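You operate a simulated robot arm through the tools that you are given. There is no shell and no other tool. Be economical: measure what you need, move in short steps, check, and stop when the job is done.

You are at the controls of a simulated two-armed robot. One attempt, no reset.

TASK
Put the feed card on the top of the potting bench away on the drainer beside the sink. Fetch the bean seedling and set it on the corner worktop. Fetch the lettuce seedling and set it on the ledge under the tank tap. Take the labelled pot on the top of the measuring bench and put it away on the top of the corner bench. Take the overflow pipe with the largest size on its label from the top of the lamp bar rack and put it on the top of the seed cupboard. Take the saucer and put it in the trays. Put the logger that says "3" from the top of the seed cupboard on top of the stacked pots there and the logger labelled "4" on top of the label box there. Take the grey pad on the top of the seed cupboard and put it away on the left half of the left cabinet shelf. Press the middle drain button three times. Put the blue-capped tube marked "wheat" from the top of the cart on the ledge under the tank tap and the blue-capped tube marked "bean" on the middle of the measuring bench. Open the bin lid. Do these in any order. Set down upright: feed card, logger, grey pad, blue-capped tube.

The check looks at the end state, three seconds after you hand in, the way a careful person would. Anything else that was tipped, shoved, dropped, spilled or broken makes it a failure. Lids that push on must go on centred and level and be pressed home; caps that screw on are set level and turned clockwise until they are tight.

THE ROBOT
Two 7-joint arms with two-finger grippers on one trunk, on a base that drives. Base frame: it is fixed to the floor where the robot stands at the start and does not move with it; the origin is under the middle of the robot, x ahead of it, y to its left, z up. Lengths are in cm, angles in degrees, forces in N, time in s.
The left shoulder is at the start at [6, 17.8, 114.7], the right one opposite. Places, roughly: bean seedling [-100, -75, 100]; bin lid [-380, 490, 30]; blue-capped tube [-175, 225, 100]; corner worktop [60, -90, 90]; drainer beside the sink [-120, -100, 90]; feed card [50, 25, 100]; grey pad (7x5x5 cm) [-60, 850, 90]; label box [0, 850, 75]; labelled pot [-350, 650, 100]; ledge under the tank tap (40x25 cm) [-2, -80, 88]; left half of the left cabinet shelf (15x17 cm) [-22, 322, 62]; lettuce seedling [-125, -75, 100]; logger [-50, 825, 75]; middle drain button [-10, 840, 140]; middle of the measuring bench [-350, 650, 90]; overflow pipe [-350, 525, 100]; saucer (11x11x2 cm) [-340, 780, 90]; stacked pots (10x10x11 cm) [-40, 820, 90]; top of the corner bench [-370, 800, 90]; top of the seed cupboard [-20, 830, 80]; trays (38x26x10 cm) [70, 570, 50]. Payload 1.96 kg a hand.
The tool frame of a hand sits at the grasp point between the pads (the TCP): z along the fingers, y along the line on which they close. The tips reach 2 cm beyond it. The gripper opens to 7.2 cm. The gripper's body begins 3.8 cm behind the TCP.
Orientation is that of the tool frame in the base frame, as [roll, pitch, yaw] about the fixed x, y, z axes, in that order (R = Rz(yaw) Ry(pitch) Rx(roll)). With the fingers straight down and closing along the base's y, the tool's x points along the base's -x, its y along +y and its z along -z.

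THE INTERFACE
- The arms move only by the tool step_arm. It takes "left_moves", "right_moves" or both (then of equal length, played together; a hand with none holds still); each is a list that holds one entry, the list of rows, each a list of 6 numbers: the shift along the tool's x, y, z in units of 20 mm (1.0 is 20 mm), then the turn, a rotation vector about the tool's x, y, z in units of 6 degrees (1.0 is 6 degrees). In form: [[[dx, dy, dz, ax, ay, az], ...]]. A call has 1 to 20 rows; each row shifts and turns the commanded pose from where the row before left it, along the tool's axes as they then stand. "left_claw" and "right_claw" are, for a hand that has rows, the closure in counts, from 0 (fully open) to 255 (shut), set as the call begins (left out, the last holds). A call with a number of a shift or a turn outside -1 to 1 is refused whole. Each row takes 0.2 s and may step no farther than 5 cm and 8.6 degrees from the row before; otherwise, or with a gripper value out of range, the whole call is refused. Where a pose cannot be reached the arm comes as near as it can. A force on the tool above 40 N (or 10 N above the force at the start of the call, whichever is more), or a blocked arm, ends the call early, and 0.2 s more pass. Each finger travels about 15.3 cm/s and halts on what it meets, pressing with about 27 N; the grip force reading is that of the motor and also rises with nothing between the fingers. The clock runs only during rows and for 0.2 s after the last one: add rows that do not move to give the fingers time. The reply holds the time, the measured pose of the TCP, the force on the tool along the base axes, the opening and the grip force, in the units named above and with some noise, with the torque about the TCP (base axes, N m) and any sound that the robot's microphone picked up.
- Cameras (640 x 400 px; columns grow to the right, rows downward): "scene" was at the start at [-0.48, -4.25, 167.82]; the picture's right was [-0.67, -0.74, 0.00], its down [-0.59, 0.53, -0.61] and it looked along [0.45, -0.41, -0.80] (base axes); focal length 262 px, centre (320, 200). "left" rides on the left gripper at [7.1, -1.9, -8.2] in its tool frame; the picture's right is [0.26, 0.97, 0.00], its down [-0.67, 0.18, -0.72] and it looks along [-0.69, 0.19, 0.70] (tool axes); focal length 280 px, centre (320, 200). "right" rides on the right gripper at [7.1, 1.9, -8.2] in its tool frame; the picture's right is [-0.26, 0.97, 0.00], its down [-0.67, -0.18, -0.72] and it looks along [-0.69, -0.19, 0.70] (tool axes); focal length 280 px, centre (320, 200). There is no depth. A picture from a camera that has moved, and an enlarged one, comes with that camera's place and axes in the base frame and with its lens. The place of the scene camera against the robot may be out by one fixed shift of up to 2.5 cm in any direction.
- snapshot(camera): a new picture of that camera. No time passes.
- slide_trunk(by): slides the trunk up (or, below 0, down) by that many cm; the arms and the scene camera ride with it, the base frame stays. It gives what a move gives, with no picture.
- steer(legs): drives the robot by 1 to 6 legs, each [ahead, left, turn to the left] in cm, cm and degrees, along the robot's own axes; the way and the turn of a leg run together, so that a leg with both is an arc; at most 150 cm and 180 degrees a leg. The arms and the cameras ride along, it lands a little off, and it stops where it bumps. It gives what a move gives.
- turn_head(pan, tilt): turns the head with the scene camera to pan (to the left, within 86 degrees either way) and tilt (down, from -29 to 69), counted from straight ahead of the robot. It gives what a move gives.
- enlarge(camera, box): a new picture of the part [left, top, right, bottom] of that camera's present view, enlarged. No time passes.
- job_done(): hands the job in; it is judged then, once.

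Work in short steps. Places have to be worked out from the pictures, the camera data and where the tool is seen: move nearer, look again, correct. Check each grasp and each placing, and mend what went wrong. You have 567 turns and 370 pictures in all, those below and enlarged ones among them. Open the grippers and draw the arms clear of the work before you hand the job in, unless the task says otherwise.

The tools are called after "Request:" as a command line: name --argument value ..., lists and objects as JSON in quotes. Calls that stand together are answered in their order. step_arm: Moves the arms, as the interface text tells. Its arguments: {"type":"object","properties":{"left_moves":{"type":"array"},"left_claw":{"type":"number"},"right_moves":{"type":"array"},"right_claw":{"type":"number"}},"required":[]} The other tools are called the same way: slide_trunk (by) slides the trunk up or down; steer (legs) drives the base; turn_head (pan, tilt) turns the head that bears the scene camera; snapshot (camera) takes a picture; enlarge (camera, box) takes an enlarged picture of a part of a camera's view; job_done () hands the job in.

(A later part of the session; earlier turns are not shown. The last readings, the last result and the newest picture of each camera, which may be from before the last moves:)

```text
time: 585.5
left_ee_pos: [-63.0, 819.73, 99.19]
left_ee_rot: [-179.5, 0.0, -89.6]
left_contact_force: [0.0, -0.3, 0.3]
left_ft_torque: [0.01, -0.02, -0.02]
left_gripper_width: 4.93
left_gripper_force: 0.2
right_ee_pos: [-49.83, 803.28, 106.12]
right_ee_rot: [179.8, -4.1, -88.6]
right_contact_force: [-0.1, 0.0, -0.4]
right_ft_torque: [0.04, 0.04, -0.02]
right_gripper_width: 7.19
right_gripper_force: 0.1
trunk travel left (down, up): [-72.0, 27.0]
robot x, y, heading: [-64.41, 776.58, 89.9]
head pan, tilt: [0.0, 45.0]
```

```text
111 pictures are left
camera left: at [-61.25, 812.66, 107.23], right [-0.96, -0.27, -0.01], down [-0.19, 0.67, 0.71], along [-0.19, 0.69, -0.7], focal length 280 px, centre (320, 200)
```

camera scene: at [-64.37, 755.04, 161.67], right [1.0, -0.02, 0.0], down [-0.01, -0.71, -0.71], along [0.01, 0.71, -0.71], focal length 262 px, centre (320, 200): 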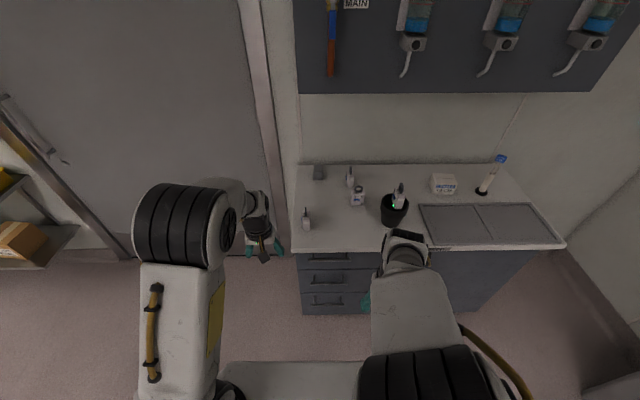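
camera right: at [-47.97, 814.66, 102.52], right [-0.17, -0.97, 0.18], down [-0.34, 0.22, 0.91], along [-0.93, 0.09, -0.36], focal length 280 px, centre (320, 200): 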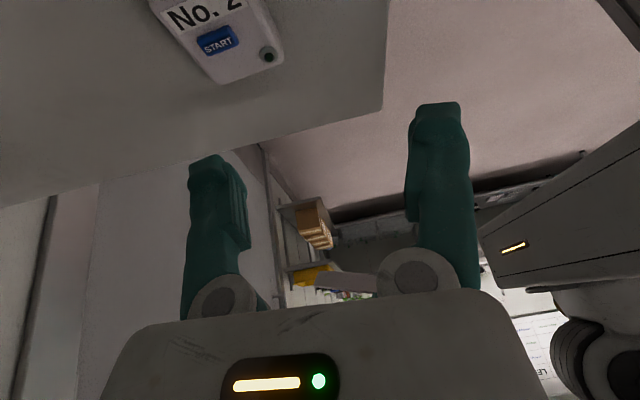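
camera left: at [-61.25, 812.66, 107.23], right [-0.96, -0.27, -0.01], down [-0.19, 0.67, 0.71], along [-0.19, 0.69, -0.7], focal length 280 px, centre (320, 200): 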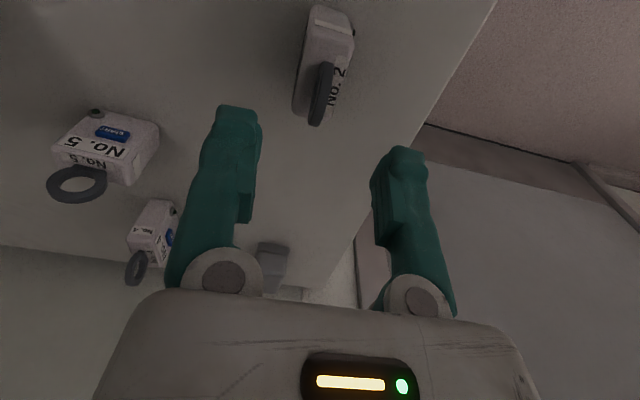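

No. 2 is back in place. Next logger 4. I move the right hand further right, then shift right and closer.

Request:
step_arm --right_moves '[[[0, -1, -0.2, 0, 0, 0], [0, -1, -0.2, 0, 0, 0], [0, -1, -0.2, 0, 0, 0], [0, -1, -0.2, 0, 0, 0], [0, -1, 0, 0, 0, 0], [0, -1, 0, 0, 0, 0], [0, -1, 0, 0, 0, 0], [0, -1, 0, 0, 0, 0]]]'

Request:
steer --legs '[[0, -13, 0], [7.5, 0, 0]]'

Request:
turn_head --pan 0 --tilt 55

Request:
snapshot --camera "scene"

Request:
snapshot --camera "left"

```text
time: 587.3
left_ee_pos: [-63.12, 819.81, 99.16]
left_ee_rot: [-179.5, -0.1, -89.6]
left_contact_force: [0.7, 0.2, 0.4]
left_ft_torque: [0.02, 0.01, -0.05]
left_gripper_width: 4.93
left_gripper_force: 0.0
right_ee_pos: [-33.72, 803.91, 107.6]
right_ee_rot: [179.8, -4.1, -88.6]
right_contact_force: [-0.3, -0.6, -0.2]
right_ft_torque: [-0.02, 0.04, -0.05]
right_gripper_width: 7.21
right_gripper_force: 0.1
trunk travel left (down, up): [-72.0, 27.0]
robot x, y, heading: [-64.52, 776.84, 89.9]
head pan, tilt: [0.0, 45.0]
```

```text
time: 589.2
left_ee_pos: [-50.0, 827.19, 99.1]
left_ee_rot: [-179.5, 0.0, -89.5]
left_contact_force: [-0.3, 0.7, -0.7]
left_ft_torque: [-0.01, -0.02, -0.01]
left_gripper_width: 4.95
left_gripper_force: 0.1
right_ee_pos: [-20.57, 811.25, 107.7]
right_ee_rot: [179.8, -4.0, -88.7]
right_contact_force: [0.6, -0.3, -0.1]
right_ft_torque: [-0.02, 0.06, 0.02]
right_gripper_width: 7.2
right_gripper_force: 0.2
trunk travel left (down, up): [-72.0, 27.0]
robot x, y, heading: [-51.38, 783.99, 90.3]
head pan, tilt: [0.0, 45.0]
```

```text
time: 589.9
left_ee_pos: [-49.93, 827.17, 99.05]
left_ee_rot: [-179.4, -0.1, -89.5]
left_contact_force: [0.0, -0.2, 0.4]
left_ft_torque: [0.01, -0.01, -0.01]
left_gripper_width: 4.94
left_gripper_force: 0.2
right_ee_pos: [-20.73, 811.36, 107.57]
right_ee_rot: [179.9, -4.0, -88.7]
right_contact_force: [-1.0, 0.2, -0.8]
right_ft_torque: [0.01, -0.01, 0.01]
right_gripper_width: 7.2
right_gripper_force: 0.0
trunk travel left (down, up): [-72.0, 27.0]
robot x, y, heading: [-51.29, 783.87, 89.9]
head pan, tilt: [0.0, 55.0]
```

```text
110 pictures are left
camera scene: at [-51.1, 785.87, 160.33], right [1.0, 0.0, 0.0], down [0.0, -0.82, -0.57], along [0.0, 0.57, -0.82], focal length 262 px, centre (320, 200)
```

scene: 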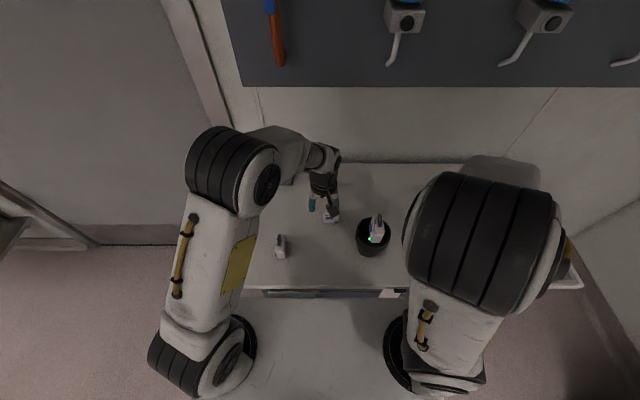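

```text
109 pictures are left
camera left: at [-48.14, 820.11, 107.19], right [-0.96, -0.27, -0.01], down [-0.2, 0.67, 0.71], along [-0.19, 0.69, -0.7], focal length 280 px, centre (320, 200)
```

left: 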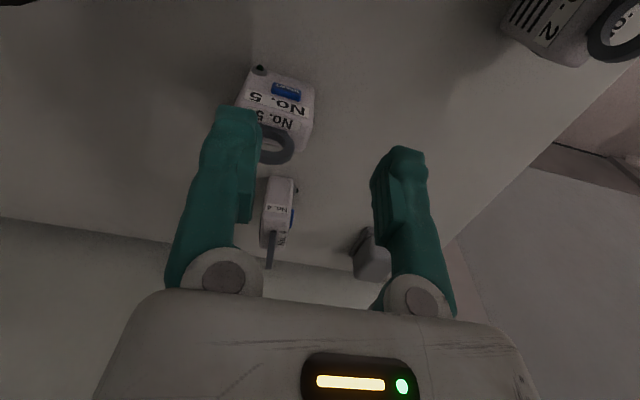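

Logger 4's ring is at (−49.6,843.3). I pitch the hand 12° forward for reach and move over it at a height clear of No. 5.

Request:
step_arm --left_moves '[[[0, 0, 0, 0, -1, 0], [0, 0, 0, 0, -1, 0], [-0.98, -0.02, 0.2, 0, 0, 0], [-0.98, -0.02, 0.2, 0, 0, 0], [-0.98, -0.02, 0.2, 0, 0, 0], [-0.98, -0.02, 0.2, 0, 0, 0], [-0.98, -0.02, 0.2, 0, 0, 0], [-0.98, -0.02, 0.2, 0, 0, 0], [-0.98, -0.02, 0.2, 0, 0, 0], [-0.98, 0, 0.2, 0, 0, 0]]]'

Request:
snapshot --camera "left"

```text
time: 592.1
left_ee_pos: [-49.84, 843.34, 99.04]
left_ee_rot: [-179.4, 11.9, -89.4]
left_contact_force: [-0.5, 0.1, 0.4]
left_ft_torque: [-0.01, 0.0, 0.05]
left_gripper_width: 4.93
left_gripper_force: 0.1
right_ee_pos: [-20.67, 811.4, 107.59]
right_ee_rot: [179.8, -4.1, -88.7]
right_contact_force: [0.5, -0.5, 0.0]
right_ft_torque: [-0.04, -0.02, -0.03]
right_gripper_width: 7.19
right_gripper_force: 0.1
trunk travel left (down, up): [-72.0, 27.0]
robot x, y, heading: [-51.01, 783.79, 89.9]
head pan, tilt: [0.0, 55.0]
```

```text
108 pictures are left
camera left: at [-47.93, 834.61, 105.63], right [-0.96, -0.26, -0.06], down [-0.2, 0.51, 0.84], along [-0.19, 0.82, -0.54], focal length 280 px, centre (320, 200)
```

left: 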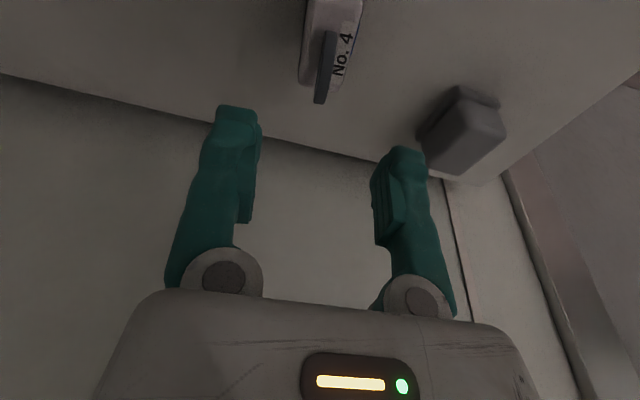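

Request:
step_arm --left_moves '[[[0.3, -0.1, 0.98, 0, 0, 0], [0.2, 0, 0.98, 0, 0, 0], [0.2, 0, 0.98, 0, 0, 0]]]'

Request:
snapshot --camera "left"

```text
time: 592.9
left_ee_pos: [-49.62, 843.16, 93.14]
left_ee_rot: [-179.4, 12.0, -89.5]
left_contact_force: [0.6, 0.4, -0.2]
left_ft_torque: [-0.01, -0.01, -0.02]
left_gripper_width: 4.92
left_gripper_force: 0.0
right_ee_pos: [-20.69, 811.2, 107.66]
right_ee_rot: [179.8, -4.1, -88.8]
right_contact_force: [-0.4, 0.4, 0.1]
right_ft_torque: [0.02, 0.0, -0.01]
right_gripper_width: 7.21
right_gripper_force: 0.1
trunk travel left (down, up): [-72.0, 27.0]
robot x, y, heading: [-51.32, 783.57, 89.9]
head pan, tilt: [0.0, 55.0]
```

```text
107 pictures are left
camera left: at [-47.71, 834.42, 99.59], right [-0.96, -0.26, -0.06], down [-0.2, 0.51, 0.84], along [-0.19, 0.82, -0.54], focal length 280 px, centre (320, 200)
```

left: 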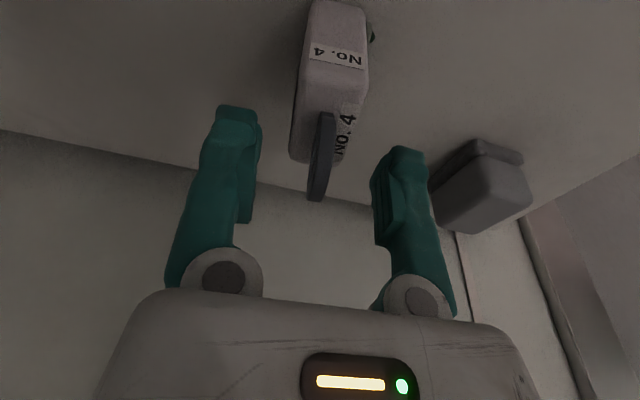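

Request:
step_arm --left_moves '[[[0.2, 0, 0.95, 0, 0, 0], [0.1, 0, 0.45, 0, 0, 0]]]'

Request:
step_arm --left_moves '[[[0, 0, 0, 0, 0, 0], [0, 0, 0, 0, 0, 0], [0, 0, 0, 0, 0, 0]]]' --left_claw 255

Request:
step_arm --left_moves '[[[-0.1, 0, -0.49, 0, 0, 0], [-0.2, 0, -0.98, 0, 0, 0], [-0.2, 0, -0.98, 0, 0, 0], [-0.2, 0, -0.98, 0, 0, 0], [0.1, 0, -0.98, 0, 0, 0]]]'

Request:
snapshot --camera "left"

```text
time: 593.5
left_ee_pos: [-49.57, 843.08, 90.42]
left_ee_rot: [-179.5, 12.0, -89.4]
left_contact_force: [-1.0, -0.9, 0.3]
left_ft_torque: [-0.01, -0.01, 0.03]
left_gripper_width: 4.94
left_gripper_force: 0.1
right_ee_pos: [-20.6, 811.29, 107.67]
right_ee_rot: [179.9, -4.1, -88.7]
right_contact_force: [1.0, 0.5, 0.3]
right_ft_torque: [0.01, 0.04, 0.0]
right_gripper_width: 7.19
right_gripper_force: 0.0
trunk travel left (down, up): [-72.0, 27.0]
robot x, y, heading: [-51.01, 784.04, 90.2]
head pan, tilt: [0.0, 55.0]
```

```text
time: 594.3
left_ee_pos: [-49.67, 842.96, 90.32]
left_ee_rot: [-179.4, 12.0, -89.4]
left_contact_force: [0.0, 0.5, 0.5]
left_ft_torque: [0.06, 0.01, 0.02]
left_gripper_width: 2.72
left_gripper_force: 27.2
right_ee_pos: [-20.69, 811.33, 107.74]
right_ee_rot: [179.8, -4.1, -88.7]
right_contact_force: [-0.5, -0.5, 0.7]
right_ft_torque: [0.02, 0.0, 0.0]
right_gripper_width: 7.19
right_gripper_force: 0.1
trunk travel left (down, up): [-72.0, 27.0]
robot x, y, heading: [-50.62, 783.5, 90.3]
head pan, tilt: [0.0, 55.0]
```

```text
time: 595.5
left_ee_pos: [-49.75, 842.31, 99.25]
left_ee_rot: [-179.4, 12.0, -89.5]
left_contact_force: [0.0, -0.4, -1.3]
left_ft_torque: [-0.02, 0.03, 0.02]
left_gripper_width: 2.73
left_gripper_force: 27.3
right_ee_pos: [-20.65, 811.17, 107.63]
right_ee_rot: [179.8, -4.1, -88.7]
right_contact_force: [0.2, 0.8, 0.3]
right_ft_torque: [0.02, 0.03, 0.0]
right_gripper_width: 7.18
right_gripper_force: 0.0
trunk travel left (down, up): [-72.0, 27.0]
robot x, y, heading: [-51.0, 783.45, 90.1]
head pan, tilt: [0.0, 55.0]
```

```text
106 pictures are left
camera left: at [-47.75, 833.6, 105.68], right [-0.96, -0.26, -0.06], down [-0.19, 0.51, 0.84], along [-0.19, 0.82, -0.54], focal length 280 px, centre (320, 200)
```

left: 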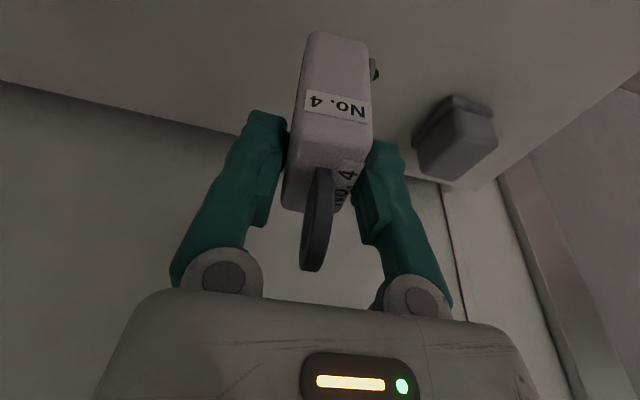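

Logger 4 held, LED off. The label box is centred at ≈(−10.1,839.7), top z≈89.6. I slide the robot right to bring the logger above it.

Request:
steer --legs '[[0, -39.5, 0]]'

Request:
snapshot --camera "left"

Request:
snapshot --camera "scene"

```text
time: 598.0
left_ee_pos: [-10.42, 842.3, 99.22]
left_ee_rot: [-179.5, 12.0, -89.6]
left_contact_force: [1.3, 0.6, -1.6]
left_ft_torque: [-0.04, 0.01, 0.0]
left_gripper_width: 2.71
left_gripper_force: 27.0
right_ee_pos: [18.54, 811.17, 107.67]
right_ee_rot: [179.8, -4.2, -88.8]
right_contact_force: [-0.8, 0.4, 0.3]
right_ft_torque: [-0.01, 0.04, 0.02]
right_gripper_width: 7.22
right_gripper_force: 0.0
trunk travel left (down, up): [-72.0, 27.0]
robot x, y, heading: [-11.87, 783.56, 90.0]
head pan, tilt: [0.0, 55.0]
```

```text
105 pictures are left
camera left: at [-8.47, 833.64, 105.63], right [-0.96, -0.26, -0.06], down [-0.19, 0.51, 0.84], along [-0.19, 0.82, -0.54], focal length 280 px, centre (320, 200)
```

left: 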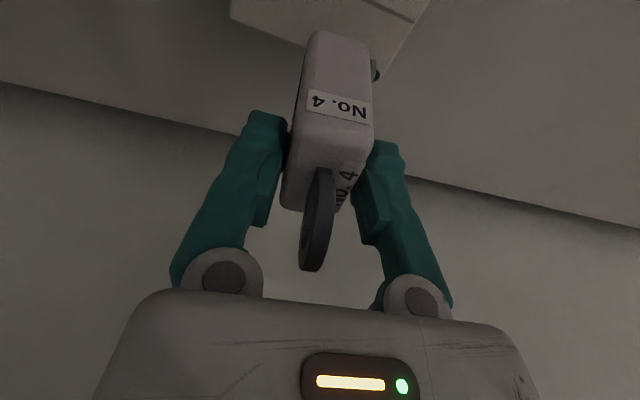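

```text
104 pictures are left
camera scene: at [-11.98, 785.79, 160.33], right [1.0, 0.0, 0.0], down [0.0, -0.82, -0.57], along [0.0, 0.57, -0.82], focal length 262 px, centre (320, 200)
```

scene: 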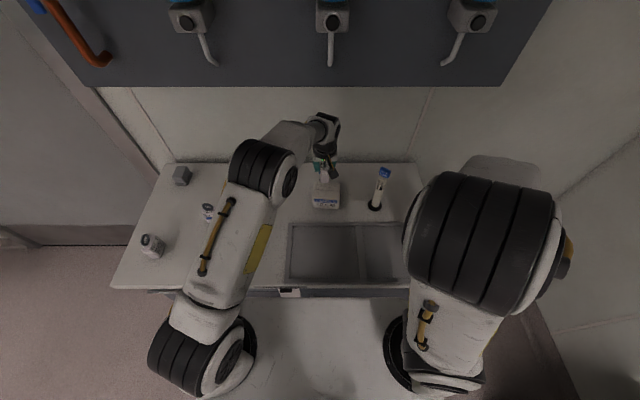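

Box spans x −14…−5, y≈835.8–842.5. I centre the logger on it and lower slowly.

Request:
step_arm --left_moves '[[[0.75, -0.2, -0.16, 0, 0, 0], [0.75, -0.2, -0.16, 0, 0, 0], [0.15, 0, 0.7, 0, 0, 0], [0.05, 0, 0.25, 0, 0, 0]]]'

Request:
enlarge --camera "scene" --box '[270, 130, 400, 230]'

Request:
step_arm --left_moves '[[[0.02, 0, 0.1, 0, 0, 0], [0.02, 0, 0.1, 0, 0, 0]]]'

```text
time: 599.0
left_ee_pos: [-9.57, 839.36, 97.35]
left_ee_rot: [-179.6, 12.0, -89.7]
left_contact_force: [0.6, -0.4, -1.3]
left_ft_torque: [-0.03, 0.04, -0.02]
left_gripper_width: 2.68
left_gripper_force: 26.8
right_ee_pos: [18.47, 811.1, 107.73]
right_ee_rot: [179.8, -4.2, -89.0]
right_contact_force: [-0.6, 0.2, -0.3]
right_ft_torque: [0.03, 0.01, -0.07]
right_gripper_width: 7.2
right_gripper_force: 0.1
trunk travel left (down, up): [-72.0, 27.0]
robot x, y, heading: [-11.95, 783.56, 89.8]
head pan, tilt: [0.0, 55.0]
```

```text
4.00 times, centred on (335, 180) of scene
camera zoom: at [-11.99, 785.75, 160.33], right [1.0, 0.0, 0.0], down [0.0, -0.82, -0.57], along [0.0, 0.57, -0.82], focal length 1049 px, centre (260, 280)
```

zoom: 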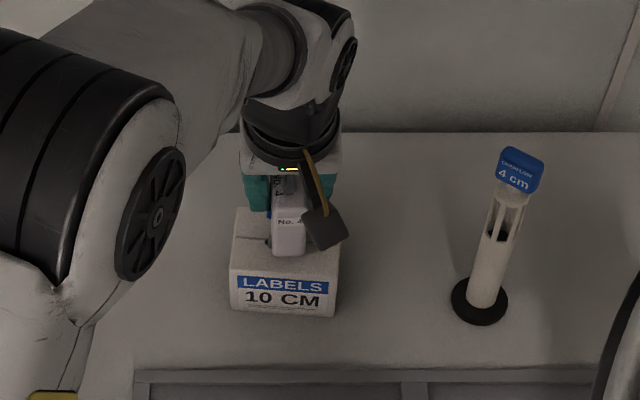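

```text
time: 599.5
left_ee_pos: [-9.55, 839.16, 96.88]
left_ee_rot: [-179.5, 11.9, -89.7]
left_contact_force: [-0.1, 0.4, -0.5]
left_ft_torque: [0.0, -0.02, 0.01]
left_gripper_width: 2.68
left_gripper_force: 26.6
right_ee_pos: [18.56, 811.02, 107.76]
right_ee_rot: [179.8, -4.2, -88.9]
right_contact_force: [-0.3, 0.1, -0.4]
right_ft_torque: [0.02, -0.02, 0.02]
right_gripper_width: 7.21
right_gripper_force: 0.1
trunk travel left (down, up): [-72.0, 27.0]
robot x, y, heading: [-11.9, 783.45, 89.9]
head pan, tilt: [0.0, 55.0]
```

Well centred over the box. I continue in millimetre steps until contact.

Request:
step_arm --left_moves '[[[0.015, 0, 0.08, 0, 0, 0], [0, 0, 0, 0, 0, 0]]]'

Request:
step_arm --left_moves '[[[0.015, 0, 0.08, 0, 0, 0], [0, 0, 0, 0, 0, 0]]]'

Request:
step_arm --left_moves '[[[0.015, 0, 0.08, 0, 0, 0], [0, 0, 0, 0, 0, 0]]]'

```text
time: 600.1
left_ee_pos: [-9.71, 839.23, 96.67]
left_ee_rot: [-179.5, 11.9, -89.6]
left_contact_force: [0.2, 0.2, -1.2]
left_ft_torque: [-0.02, 0.01, 0.03]
left_gripper_width: 2.67
left_gripper_force: 27.4
right_ee_pos: [18.58, 811.2, 107.62]
right_ee_rot: [179.8, -4.0, -88.9]
right_contact_force: [-0.3, -0.3, 0.7]
right_ft_torque: [0.01, 0.01, 0.0]
right_gripper_width: 7.2
right_gripper_force: 0.2
trunk travel left (down, up): [-72.0, 27.0]
robot x, y, heading: [-12.48, 784.01, 90.0]
head pan, tilt: [0.0, 55.0]
```

```text
time: 600.8
left_ee_pos: [-9.47, 839.23, 96.54]
left_ee_rot: [-179.4, 12.0, -89.6]
left_contact_force: [0.8, -0.5, -1.8]
left_ft_torque: [0.01, 0.01, 0.0]
left_gripper_width: 2.66
left_gripper_force: 27.4
right_ee_pos: [18.56, 811.13, 107.65]
right_ee_rot: [179.8, -4.2, -89.0]
right_contact_force: [-0.4, -0.2, -0.1]
right_ft_torque: [0.0, 0.02, 0.02]
right_gripper_width: 7.21
right_gripper_force: 0.1
trunk travel left (down, up): [-72.0, 27.0]
robot x, y, heading: [-12.02, 783.96, 89.9]
head pan, tilt: [0.0, 55.0]
```

```text
time: 601.4
left_ee_pos: [-9.41, 839.22, 96.45]
left_ee_rot: [-179.5, 12.1, -89.6]
left_contact_force: [-0.2, 1.4, 7.9]
left_ft_torque: [-0.01, -0.06, -0.01]
left_gripper_width: 2.71
left_gripper_force: 27.1
right_ee_pos: [18.49, 811.03, 107.69]
right_ee_rot: [179.9, -4.1, -88.8]
right_contact_force: [-0.6, -0.5, 0.1]
right_ft_torque: [-0.04, -0.01, 0.0]
right_gripper_width: 7.22
right_gripper_force: 0.1
trunk travel left (down, up): [-72.0, 27.0]
robot x, y, heading: [-12.55, 783.95, 89.9]
head pan, tilt: [0.0, 55.0]
```

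Contact without a click. I release and lift straight up.

Request:
step_arm --left_moves '[[[0, 0, 0, 0, 0, 0], [0, 0, 0, 0, 0, 0], [-0.08, 0, -0.4, 0, 0, 0], [-0.2, 0, -0.8, 0, 0, 0], [-0.2, 0, -0.8, 0, 0, 0], [-0.2, 0, -0.6, 0, 0, 0]]]' --left_claw 80

Request:
snapshot --camera "left"

Request:
enlarge --camera "scene" --box '[270, 130, 400, 230]'

```text
time: 602.8
left_ee_pos: [-9.61, 839.37, 101.87]
left_ee_rot: [-179.5, 12.0, -89.6]
left_contact_force: [0.2, -0.3, 1.1]
left_ft_torque: [0.01, 0.01, 0.01]
left_gripper_width: 4.96
left_gripper_force: 0.0
right_ee_pos: [18.57, 811.18, 107.66]
right_ee_rot: [179.8, -4.2, -88.9]
right_contact_force: [0.2, 0.6, 0.2]
right_ft_torque: [0.0, -0.02, -0.03]
right_gripper_width: 7.18
right_gripper_force: 0.1
trunk travel left (down, up): [-72.0, 27.0]
robot x, y, heading: [-12.03, 783.66, 89.7]
head pan, tilt: [0.0, 55.0]
```

```text
102 pictures are left
camera left: at [-7.69, 830.83, 108.21], right [-0.96, -0.26, -0.06], down [-0.19, 0.51, 0.84], along [-0.19, 0.82, -0.54], focal length 280 px, centre (320, 200)
```

left: 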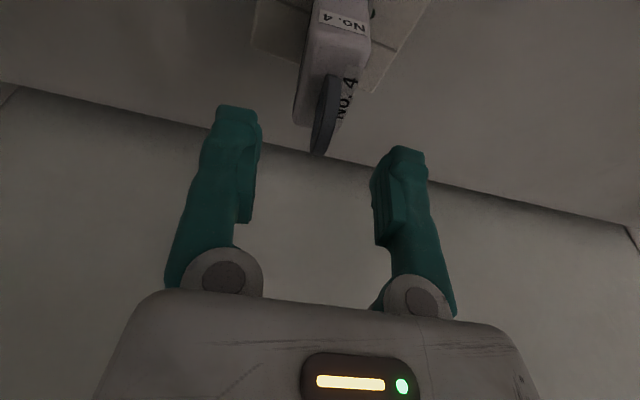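

```text
4.00 times, centred on (335, 180) of scene
camera zoom: at [-11.99, 785.76, 160.33], right [1.0, 0.0, 0.0], down [0.0, -0.82, -0.57], along [0.0, 0.57, -0.82], focal length 1049 px, centre (260, 280)
```

zoom: 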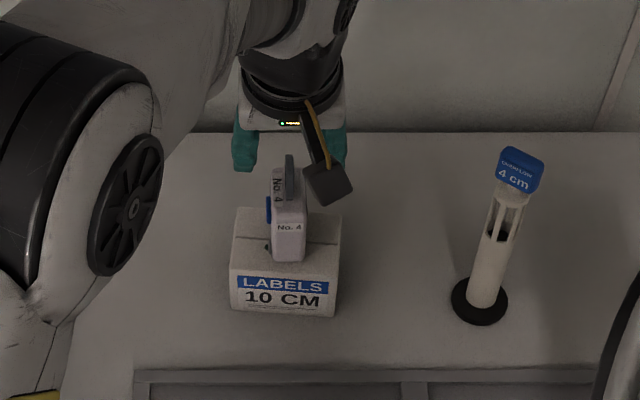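

Logger 4 stands on the label box. Now the drain button at about (−10,834,142): I back off, raise the trunk and pitch the left hand horizontal with closed fingers.

Request:
steer --legs '[[-25, 0, 0]]'

Request:
slide_trunk --by 26

Request:
step_arm --left_moves '[[[0, 0, 0, 0, -1, 0], [0, 0, 0, 0, -1, 0], [0, 0, 0, 0, -1, 0], [0, 0, 0, 0, -1, 0], [0, 0, 0, 0, -1, 0], [0, 0, 0, 0, -1, 0], [0, 0, 0, 0, -1, 0], [0, 0, 0, 0, -1, 0], [0, 0, 0, 0, -1, 0], [0, 0, 0, 0, -1, 0], [0, 0, 0, 0, -1, 0], [0, 0, 0, 0, -1, 0]]]' --left_claw 255

Request:
turn_head --pan 0 --tilt 25

Request:
snapshot --camera "scene"

Request:
snapshot --camera "left"

```text
time: 604.6
left_ee_pos: [-9.58, 814.55, 101.74]
left_ee_rot: [-179.6, 12.0, -89.7]
left_contact_force: [-0.1, -0.5, 0.7]
left_ft_torque: [0.0, -0.01, 0.02]
left_gripper_width: 4.94
left_gripper_force: 0.0
right_ee_pos: [18.48, 786.13, 107.66]
right_ee_rot: [179.8, -4.1, -88.9]
right_contact_force: [-0.2, -0.3, 0.7]
right_ft_torque: [0.0, 0.06, -0.03]
right_gripper_width: 7.22
right_gripper_force: 0.1
trunk travel left (down, up): [-72.0, 27.0]
robot x, y, heading: [-12.08, 758.76, 89.8]
head pan, tilt: [0.0, 55.0]
```

```text
time: 607.2
left_ee_pos: [-9.66, 814.49, 127.81]
left_ee_rot: [-179.5, 11.9, -89.6]
left_contact_force: [0.2, 0.8, -1.3]
left_ft_torque: [0.0, 0.02, 0.01]
left_gripper_width: 4.93
left_gripper_force: 0.1
right_ee_pos: [18.45, 786.12, 133.64]
right_ee_rot: [179.9, -4.1, -89.0]
right_contact_force: [1.2, -0.3, 0.8]
right_ft_torque: [0.06, -0.02, -0.02]
right_gripper_width: 7.19
right_gripper_force: 0.1
trunk travel left (down, up): [-98.0, 1.0]
robot x, y, heading: [-11.74, 758.48, 90.0]
head pan, tilt: [0.0, 55.0]
```

```text
time: 609.7
left_ee_pos: [-11.62, 816.63, 132.83]
left_ee_rot: [-132.7, 73.5, -38.6]
left_contact_force: [-0.5, 0.2, 0.2]
left_ft_torque: [0.0, -0.02, 0.01]
left_gripper_width: 0.0
left_gripper_force: 26.8
right_ee_pos: [18.4, 786.09, 133.53]
right_ee_rot: [179.3, -3.9, -89.0]
right_contact_force: [1.0, -0.2, -0.1]
right_ft_torque: [-0.02, 0.02, 0.0]
right_gripper_width: 7.21
right_gripper_force: 0.0
trunk travel left (down, up): [-98.0, 1.0]
robot x, y, heading: [-12.05, 758.67, 89.8]
head pan, tilt: [0.0, 55.0]
stopped in row 12 (left hand): the arm was blocked; the commanded pose is now the measured one
```

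```text
time: 610.6
left_ee_pos: [-11.65, 816.48, 132.73]
left_ee_rot: [-132.9, 73.5, -38.8]
left_contact_force: [0.2, 0.3, 0.5]
left_ft_torque: [-0.02, 0.02, -0.02]
left_gripper_width: 0.0
left_gripper_force: 26.7
right_ee_pos: [18.46, 785.92, 133.52]
right_ee_rot: [179.4, -4.0, -88.9]
right_contact_force: [-0.2, 0.0, 0.4]
right_ft_torque: [-0.01, -0.02, -0.02]
right_gripper_width: 7.2
right_gripper_force: 0.1
trunk travel left (down, up): [-98.0, 1.0]
robot x, y, heading: [-12.19, 758.44, 89.6]
head pan, tilt: [0.0, 25.0]
```

```text
100 pictures are left
camera scene: at [-12.05, 762.75, 190.72], right [1.0, 0.0, 0.0], down [0.0, -0.42, -0.91], along [0.0, 0.91, -0.42], focal length 262 px, centre (320, 200)
```

scene: 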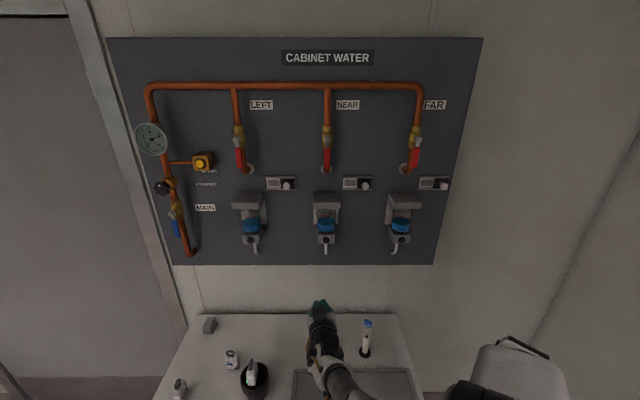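

```text
99 pictures are left
camera left: at [-7.79, 807.47, 127.89], right [-0.88, -0.14, -0.45], down [-0.29, -0.6, 0.75], along [-0.37, 0.79, 0.49], focal length 280 px, centre (320, 200)
```

left: 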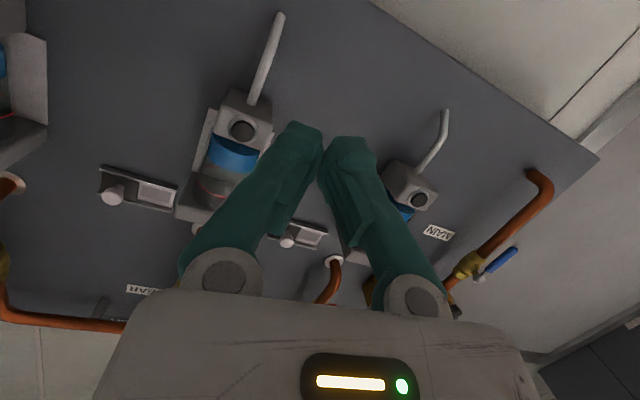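

The hand is now horizontal, pointing at the panel. The middle button is at about (−9.6,~836,140.5). I raise the hand to that height and re-measure.

Request:
step_arm --left_moves '[[[-0.9, -0.46, -0.2, 0, 0, 0], [-0.9, -0.46, -0.2, 0, 0, 0], [-0.9, -0.46, -0.2, 0, 0, 0], [-0.9, -0.46, -0.2, 0, 0, 0]]]'

Request:
snapshot --camera "left"

Request:
enlarge --camera "scene" --box '[270, 180, 390, 330]'

```text
time: 611.6
left_ee_pos: [-10.56, 816.96, 140.62]
left_ee_rot: [-134.2, 73.8, -38.9]
left_contact_force: [0.2, 0.0, 0.1]
left_ft_torque: [0.0, 0.03, 0.01]
left_gripper_width: 0.0
left_gripper_force: 27.1
right_ee_pos: [18.4, 786.07, 133.42]
right_ee_rot: [178.7, -3.6, -89.0]
right_contact_force: [0.4, -1.1, -0.8]
right_ft_torque: [0.0, 0.0, 0.0]
right_gripper_width: 7.21
right_gripper_force: 0.0
trunk travel left (down, up): [-98.0, 1.0]
robot x, y, heading: [-11.84, 759.03, 89.9]
head pan, tilt: [0.0, 25.0]
```

```text
98 pictures are left
camera left: at [-6.57, 807.88, 135.67], right [-0.88, -0.15, -0.44], down [-0.27, -0.6, 0.75], along [-0.38, 0.78, 0.49], focal length 280 px, centre (320, 200)
```

left: 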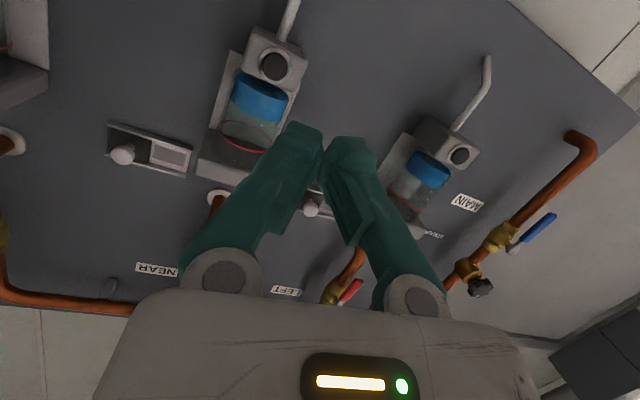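

```text
2.67 times, centred on (330, 255) of scene
camera zoom: at [-12.04, 762.7, 190.73], right [1.0, 0.0, 0.0], down [0.0, -0.42, -0.91], along [0.0, 0.91, -0.42], focal length 699 px, centre (293, 53)
```

zoom: 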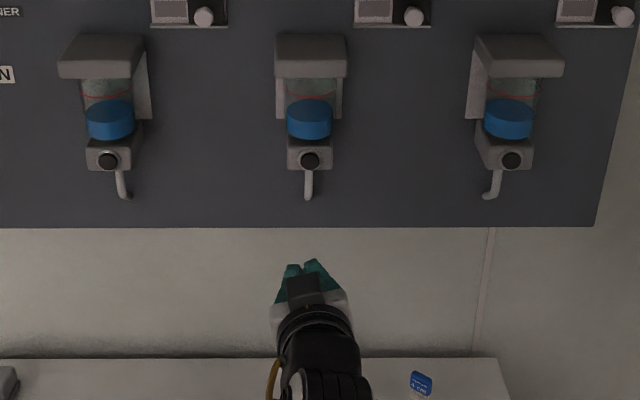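

Two left views give the button at (−9.5,838.3,141.3). I drive 14 cm nearer and line up the fingertips.

Request:
steer --legs '[[14, 0, 0]]'

Request:
step_arm --left_moves '[[[-0.2, -0.35, 0, 0, 0, 0], [-0.2, -0.35, 0, 0, 0, 0]]]'

Request:
snapshot --camera "left"

```text
time: 613.0
left_ee_pos: [-10.38, 830.68, 140.79]
left_ee_rot: [-133.0, 73.8, -37.9]
left_contact_force: [0.9, -0.9, 0.0]
left_ft_torque: [0.0, -0.01, 0.01]
left_gripper_width: 0.01
left_gripper_force: 27.3
right_ee_pos: [18.42, 799.84, 133.59]
right_ee_rot: [178.6, -3.7, -88.9]
right_contact_force: [0.7, 0.3, 0.5]
right_ft_torque: [0.04, -0.04, 0.0]
right_gripper_width: 7.19
right_gripper_force: 0.0
trunk travel left (down, up): [-98.0, 1.0]
robot x, y, heading: [-12.17, 772.79, 89.8]
head pan, tilt: [0.0, 25.0]
```

```text
time: 613.6
left_ee_pos: [-9.9, 831.38, 142.19]
left_ee_rot: [-131.5, 73.1, -35.7]
left_contact_force: [0.8, -0.3, -0.1]
left_ft_torque: [0.04, -0.01, 0.02]
left_gripper_width: 0.0
left_gripper_force: 26.9
right_ee_pos: [18.33, 799.93, 133.36]
right_ee_rot: [178.4, -3.8, -88.9]
right_contact_force: [-1.1, -0.4, -0.1]
right_ft_torque: [0.05, -0.04, 0.02]
right_gripper_width: 7.18
right_gripper_force: 0.0
trunk travel left (down, up): [-98.0, 1.0]
robot x, y, heading: [-12.03, 772.69, 89.7]
head pan, tilt: [0.0, 25.0]
```

```text
96 pictures are left
camera left: at [-5.68, 822.33, 137.27], right [-0.87, -0.16, -0.46], down [-0.28, -0.61, 0.74], along [-0.4, 0.78, 0.49], focal length 280 px, centre (320, 200)
```

left: 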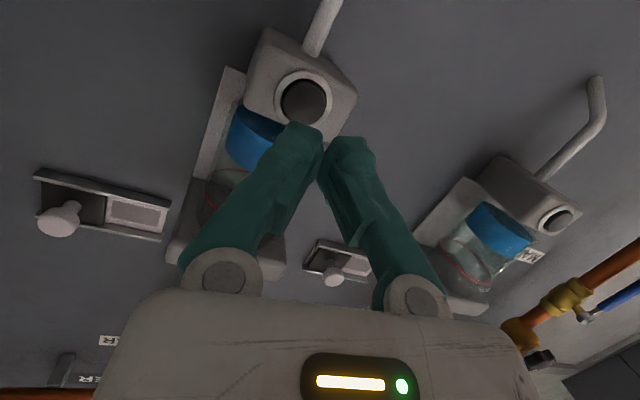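

The fingertips are aligned with the button. I approach and press in small steps, listening for clicks.

Request:
step_arm --left_moves '[[[-0.06, -0.15, 0.6, 0, 0, 0], [-0.06, -0.15, 0.6, 0, 0, 0], [-0.05, -0.1, 0.5, 0, 0, 0]]]'

Request:
snapshot --camera "left"

Request:
step_arm --left_moves '[[[0, 0, 0.25, 0, 0, 0], [0, 0, 0.25, 0, 0, 0]]]'

```text
time: 614.4
left_ee_pos: [-8.72, 834.75, 141.53]
left_ee_rot: [-133.6, 73.5, -38.5]
left_contact_force: [0.3, 0.8, 0.5]
left_ft_torque: [0.04, 0.01, 0.04]
left_gripper_width: 0.0
left_gripper_force: 26.7
right_ee_pos: [18.27, 800.0, 133.32]
right_ee_rot: [178.6, -3.9, -88.9]
right_contact_force: [0.8, 0.7, 0.5]
right_ft_torque: [-0.03, 0.01, -0.03]
right_gripper_width: 7.21
right_gripper_force: 0.0
trunk travel left (down, up): [-98.0, 1.0]
robot x, y, heading: [-11.97, 772.45, 89.6]
head pan, tilt: [0.0, 25.0]
```

```text
95 pictures are left
camera left: at [-4.7, 825.67, 136.58], right [-0.88, -0.15, -0.45], down [-0.28, -0.6, 0.75], along [-0.38, 0.79, 0.49], focal length 280 px, centre (320, 200)
```

left: 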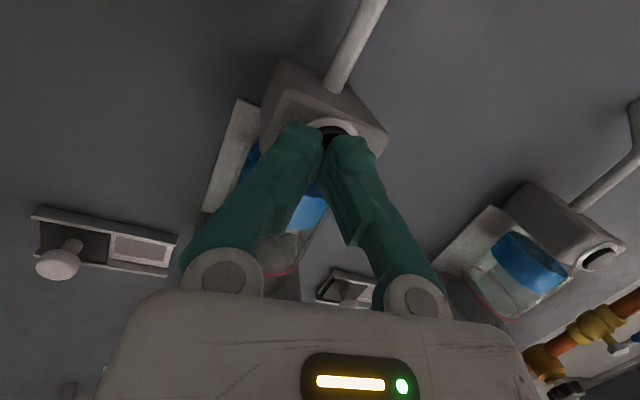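

```text
time: 615.0
left_ee_pos: [-8.8, 835.63, 141.39]
left_ee_rot: [-133.4, 73.6, -38.3]
left_contact_force: [1.5, 0.1, 0.6]
left_ft_torque: [0.02, -0.01, -0.03]
left_gripper_width: 0.01
left_gripper_force: 27.2
right_ee_pos: [18.41, 800.07, 133.37]
right_ee_rot: [178.7, -3.9, -88.9]
right_contact_force: [0.9, 1.1, 0.6]
right_ft_torque: [-0.02, -0.01, 0.04]
right_gripper_width: 7.21
right_gripper_force: 0.1
trunk travel left (down, up): [-98.0, 1.0]
robot x, y, heading: [-11.98, 772.89, 89.7]
head pan, tilt: [0.0, 25.0]
```

Request:
step_arm --left_moves '[[[0, 0.3, 0, 0, 0, 0], [0, 0, 0.2, 0, 0, 0]]]'

Request:
step_arm --left_moves '[[[0, 0, 0.2, 0, 0, 0], [0, 0, 0.15, 0, 0, 0]]]'

Request:
step_arm --left_moves '[[[0, 0, 0.15, 0, 0, 0], [0, 0, 0.15, 0, 0, 0]]]'

```text
time: 615.6
left_ee_pos: [-9.26, 835.81, 141.21]
left_ee_rot: [-133.7, 73.7, -38.4]
left_contact_force: [0.2, -2.8, 0.1]
left_ft_torque: [0.07, -0.02, -0.08]
left_gripper_width: 0.0
left_gripper_force: 27.2
right_ee_pos: [18.66, 799.94, 133.45]
right_ee_rot: [178.6, -3.8, -88.9]
right_contact_force: [0.4, -0.2, -0.8]
right_ft_torque: [0.0, 0.01, 0.01]
right_gripper_width: 7.22
right_gripper_force: 0.1
trunk travel left (down, up): [-98.0, 1.0]
robot x, y, heading: [-12.24, 773.02, 89.9]
head pan, tilt: [0.0, 25.0]
heard: click
```

```text
time: 616.2
left_ee_pos: [-9.51, 836.28, 141.15]
left_ee_rot: [-133.2, 73.7, -38.2]
left_contact_force: [1.3, -14.4, -3.9]
left_ft_torque: [0.01, 0.1, -0.12]
left_gripper_width: 0.0
left_gripper_force: 27.3
right_ee_pos: [18.26, 799.7, 133.51]
right_ee_rot: [178.7, -3.8, -88.9]
right_contact_force: [0.9, -0.1, 0.0]
right_ft_torque: [0.03, -0.03, -0.01]
right_gripper_width: 7.19
right_gripper_force: 0.0
trunk travel left (down, up): [-98.0, 1.0]
robot x, y, heading: [-12.23, 772.56, 90.0]
head pan, tilt: [0.0, 25.0]
```

```text
time: 616.8
left_ee_pos: [-9.42, 836.33, 141.12]
left_ee_rot: [-133.0, 73.7, -37.9]
left_contact_force: [-1.0, -36.4, -14.0]
left_ft_torque: [-0.12, 0.08, -0.14]
left_gripper_width: 0.0
left_gripper_force: 26.9
right_ee_pos: [18.3, 799.19, 133.65]
right_ee_rot: [178.7, -3.5, -88.9]
right_contact_force: [0.3, -0.3, 0.0]
right_ft_torque: [-0.03, 0.04, 0.05]
right_gripper_width: 7.21
right_gripper_force: 0.1
trunk travel left (down, up): [-98.0, 1.0]
robot x, y, heading: [-11.86, 772.63, 89.8]
head pan, tilt: [0.0, 25.0]
```

First press clicked. I retract 2 cm and press again.

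Request:
step_arm --left_moves '[[[0, 0, -0.5, 0, 0, 0], [0, 0, -0.5, 0, 0, 0], [0, 0, 0, 0, 0, 0]]]'

Request:
step_arm --left_moves '[[[0, 0, 0.3, 0, 0, 0], [0, 0, 0.3, 0, 0, 0], [0, 0, 0.25, 0, 0, 0], [0, 0, 0, 0, 0, 0]]]'

```text
time: 617.6
left_ee_pos: [-9.46, 835.11, 141.38]
left_ee_rot: [-133.1, 73.6, -38.1]
left_contact_force: [-0.4, -0.4, 0.3]
left_ft_torque: [-0.02, 0.05, -0.01]
left_gripper_width: 0.0
left_gripper_force: 26.8
right_ee_pos: [18.25, 800.09, 133.42]
right_ee_rot: [178.7, -3.8, -88.9]
right_contact_force: [0.1, 0.0, -0.1]
right_ft_torque: [-0.04, 0.0, 0.01]
right_gripper_width: 7.22
right_gripper_force: 0.0
trunk travel left (down, up): [-98.0, 1.0]
robot x, y, heading: [-12.2, 772.91, 89.9]
head pan, tilt: [0.0, 25.0]
```

```text
time: 618.6
left_ee_pos: [-9.4, 836.26, 141.24]
left_ee_rot: [-132.9, 73.7, -37.9]
left_contact_force: [1.7, -23.1, -4.3]
left_ft_torque: [-0.02, -0.11, -0.14]
left_gripper_width: 0.0
left_gripper_force: 27.2
right_ee_pos: [18.43, 799.38, 133.47]
right_ee_rot: [178.7, -3.6, -88.9]
right_contact_force: [-0.1, -0.2, 0.5]
right_ft_torque: [-0.01, 0.02, 0.02]
right_gripper_width: 7.21
right_gripper_force: 0.1
trunk travel left (down, up): [-98.0, 1.0]
robot x, y, heading: [-12.03, 772.57, 89.9]
head pan, tilt: [0.0, 25.0]
heard: click
```

Second click. Retract fully and press a third time.

Request:
step_arm --left_moves '[[[0, 0, -0.5, 0, 0, 0], [0, 0, -0.5, 0, 0, 0], [0, 0, 0, 0, 0, 0]]]'

Request:
step_arm --left_moves '[[[0, 0, 0.3, 0, 0, 0], [0, 0, 0.3, 0, 0, 0], [0, 0, 0.3, 0, 0, 0], [0, 0, 0, 0, 0, 0]]]'

Request:
step_arm --left_moves '[[[0, 0, -0.5, 0, 0, 0], [0, 0, -0.5, 0, 0, 0], [0, 0, -1, 0, 0, 0], [0, 0, -1, 0, 0, 0], [0, 0, -1, 0, 0, 0]]]'

Request:
snapshot --camera "scene"

```text
time: 619.4
left_ee_pos: [-9.38, 834.95, 141.53]
left_ee_rot: [-133.2, 73.6, -37.9]
left_contact_force: [-0.9, -0.4, 0.1]
left_ft_torque: [-0.01, 0.03, 0.04]
left_gripper_width: 0.0
left_gripper_force: 27.1
right_ee_pos: [18.42, 799.97, 133.55]
right_ee_rot: [178.7, -3.9, -88.9]
right_contact_force: [0.0, -0.8, -0.2]
right_ft_torque: [0.01, 0.0, 0.02]
right_gripper_width: 7.17
right_gripper_force: 0.1
trunk travel left (down, up): [-98.0, 1.0]
robot x, y, heading: [-11.94, 772.51, 89.8]
head pan, tilt: [0.0, 25.0]
```

```text
time: 620.4
left_ee_pos: [-9.43, 836.24, 141.28]
left_ee_rot: [-132.9, 73.6, -37.9]
left_contact_force: [-0.2, -16.5, -3.0]
left_ft_torque: [0.02, -0.01, -0.08]
left_gripper_width: 0.01
left_gripper_force: 26.8
right_ee_pos: [18.3, 799.54, 133.64]
right_ee_rot: [178.7, -3.8, -89.0]
right_contact_force: [0.1, -0.1, -0.6]
right_ft_torque: [-0.01, -0.03, -0.02]
right_gripper_width: 7.16
right_gripper_force: 0.1
trunk travel left (down, up): [-98.0, 1.0]
robot x, y, heading: [-12.15, 772.61, 89.8]
head pan, tilt: [0.0, 25.0]
heard: click
```

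```text
time: 621.6
left_ee_pos: [-9.04, 828.85, 142.67]
left_ee_rot: [-133.1, 73.6, -38.0]
left_contact_force: [1.0, 0.1, 0.5]
left_ft_torque: [0.01, 0.02, 0.03]
left_gripper_width: 0.0
left_gripper_force: 27.4
right_ee_pos: [18.31, 799.95, 133.43]
right_ee_rot: [178.7, -3.7, -89.0]
right_contact_force: [0.1, -0.1, -0.5]
right_ft_torque: [-0.03, -0.04, 0.01]
right_gripper_width: 7.2
right_gripper_force: 0.0
trunk travel left (down, up): [-98.0, 1.0]
robot x, y, heading: [-12.34, 772.99, 89.8]
head pan, tilt: [0.0, 25.0]
```

```text
94 pictures are left
camera scene: at [-12.05, 776.61, 190.73], right [1.0, 0.0, 0.0], down [0.0, -0.42, -0.91], along [0.0, 0.91, -0.42], focal length 262 px, centre (320, 200)
```

scene: 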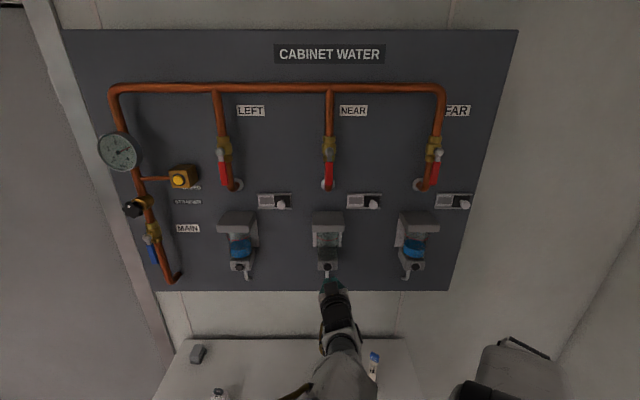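

Three clicks, and the middle bowl is drained. Now the grey pad: I back away, restore the left hand and lower the trunk, then shift left.

Request:
steer --legs '[[-25, 0, 0]]'

Request:
step_arm --left_moves '[[[0, 0, 0, 0, 1, 0], [0, 0, 0, 0, 1, 0], [0, 0, 0, 0, 1, 0], [0, 0, 0, 0, 1, 0], [0, 0, 0, 0, 1, 0], [0, 0, 0, 0, 1, 0], [0, 0, 0, 0, 1, 0], [0, 0, 0, 0, 1, 0]]]' --left_claw 0

Request:
slide_trunk --by -26

Request:
steer --legs '[[0, 41, 0]]'

Request:
turn_head --pan 0 --tilt 45

Request:
snapshot --camera "scene"

```text
time: 623.4
left_ee_pos: [-9.18, 804.31, 142.49]
left_ee_rot: [-133.5, 73.5, -38.2]
left_contact_force: [-0.1, -0.5, -0.3]
left_ft_torque: [0.02, 0.05, -0.02]
left_gripper_width: 0.0
left_gripper_force: 27.0
right_ee_pos: [18.22, 775.54, 133.33]
right_ee_rot: [178.7, -4.0, -88.6]
right_contact_force: [0.7, 0.5, -0.3]
right_ft_torque: [-0.04, 0.0, -0.01]
right_gripper_width: 7.18
right_gripper_force: 0.0
trunk travel left (down, up): [-98.0, 1.0]
robot x, y, heading: [-11.96, 747.89, 90.2]
head pan, tilt: [0.0, 25.0]
```

```text
time: 625.2
left_ee_pos: [-9.31, 804.3, 142.45]
left_ee_rot: [-166.2, 29.7, -76.6]
left_contact_force: [0.2, -0.4, -0.5]
left_ft_torque: [-0.03, 0.0, -0.01]
left_gripper_width: 7.21
left_gripper_force: 0.1
right_ee_pos: [18.15, 775.53, 133.47]
right_ee_rot: [178.7, -3.8, -88.6]
right_contact_force: [-0.6, 0.2, -0.6]
right_ft_torque: [-0.01, -0.01, 0.02]
right_gripper_width: 7.2
right_gripper_force: 0.1
trunk travel left (down, up): [-98.0, 1.0]
robot x, y, heading: [-11.89, 747.92, 89.6]
head pan, tilt: [0.0, 25.0]
```

```text
time: 627.8
left_ee_pos: [-9.14, 804.04, 116.61]
left_ee_rot: [-166.3, 29.9, -76.5]
left_contact_force: [-0.7, 0.1, -0.2]
left_ft_torque: [-0.04, 0.0, 0.0]
left_gripper_width: 7.2
left_gripper_force: 0.0
right_ee_pos: [18.36, 775.35, 107.41]
right_ee_rot: [178.7, -3.7, -88.8]
right_contact_force: [0.2, 0.2, -0.1]
right_ft_torque: [0.01, -0.01, -0.01]
right_gripper_width: 7.2
right_gripper_force: 0.0
trunk travel left (down, up): [-72.0, 27.0]
robot x, y, heading: [-11.88, 747.61, 89.7]
head pan, tilt: [0.0, 25.0]
```

```text
time: 630.4
left_ee_pos: [-49.84, 804.07, 116.61]
left_ee_rot: [-166.2, 29.9, -76.7]
left_contact_force: [-0.4, -0.6, 0.7]
left_ft_torque: [0.02, 0.01, 0.02]
left_gripper_width: 7.18
left_gripper_force: 0.0
right_ee_pos: [-22.55, 775.34, 107.46]
right_ee_rot: [178.7, -3.8, -88.9]
right_contact_force: [0.8, 0.7, 0.4]
right_ft_torque: [0.01, -0.03, -0.03]
right_gripper_width: 7.18
right_gripper_force: 0.1
trunk travel left (down, up): [-72.0, 27.0]
robot x, y, heading: [-52.96, 748.04, 90.1]
head pan, tilt: [0.0, 25.0]
```

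```text
time: 631.2
left_ee_pos: [-49.9, 804.15, 116.66]
left_ee_rot: [-166.4, 29.8, -76.7]
left_contact_force: [0.1, 1.3, 0.8]
left_ft_torque: [0.0, -0.01, 0.01]
left_gripper_width: 7.2
left_gripper_force: 0.1
right_ee_pos: [-22.61, 775.27, 107.45]
right_ee_rot: [178.7, -3.8, -88.9]
right_contact_force: [0.6, -0.2, 0.2]
right_ft_torque: [0.01, -0.02, 0.04]
right_gripper_width: 7.18
right_gripper_force: 0.0
trunk travel left (down, up): [-72.0, 27.0]
robot x, y, heading: [-52.72, 747.81, 89.9]
head pan, tilt: [0.0, 45.0]
```

```text
93 pictures are left
camera scene: at [-52.92, 750.85, 161.68], right [1.0, 0.0, 0.0], down [0.0, -0.71, -0.71], along [0.0, 0.71, -0.71], focal length 262 px, centre (320, 200)
```

scene: 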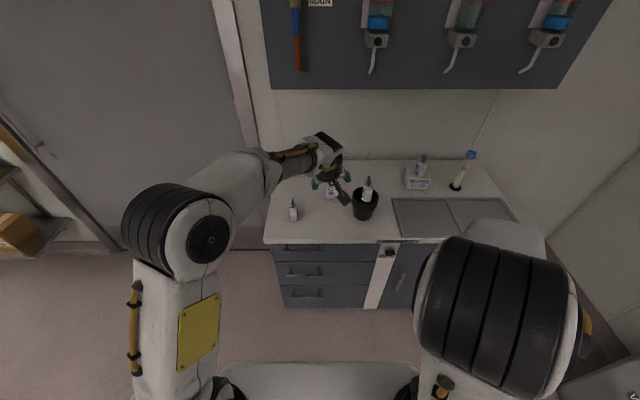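

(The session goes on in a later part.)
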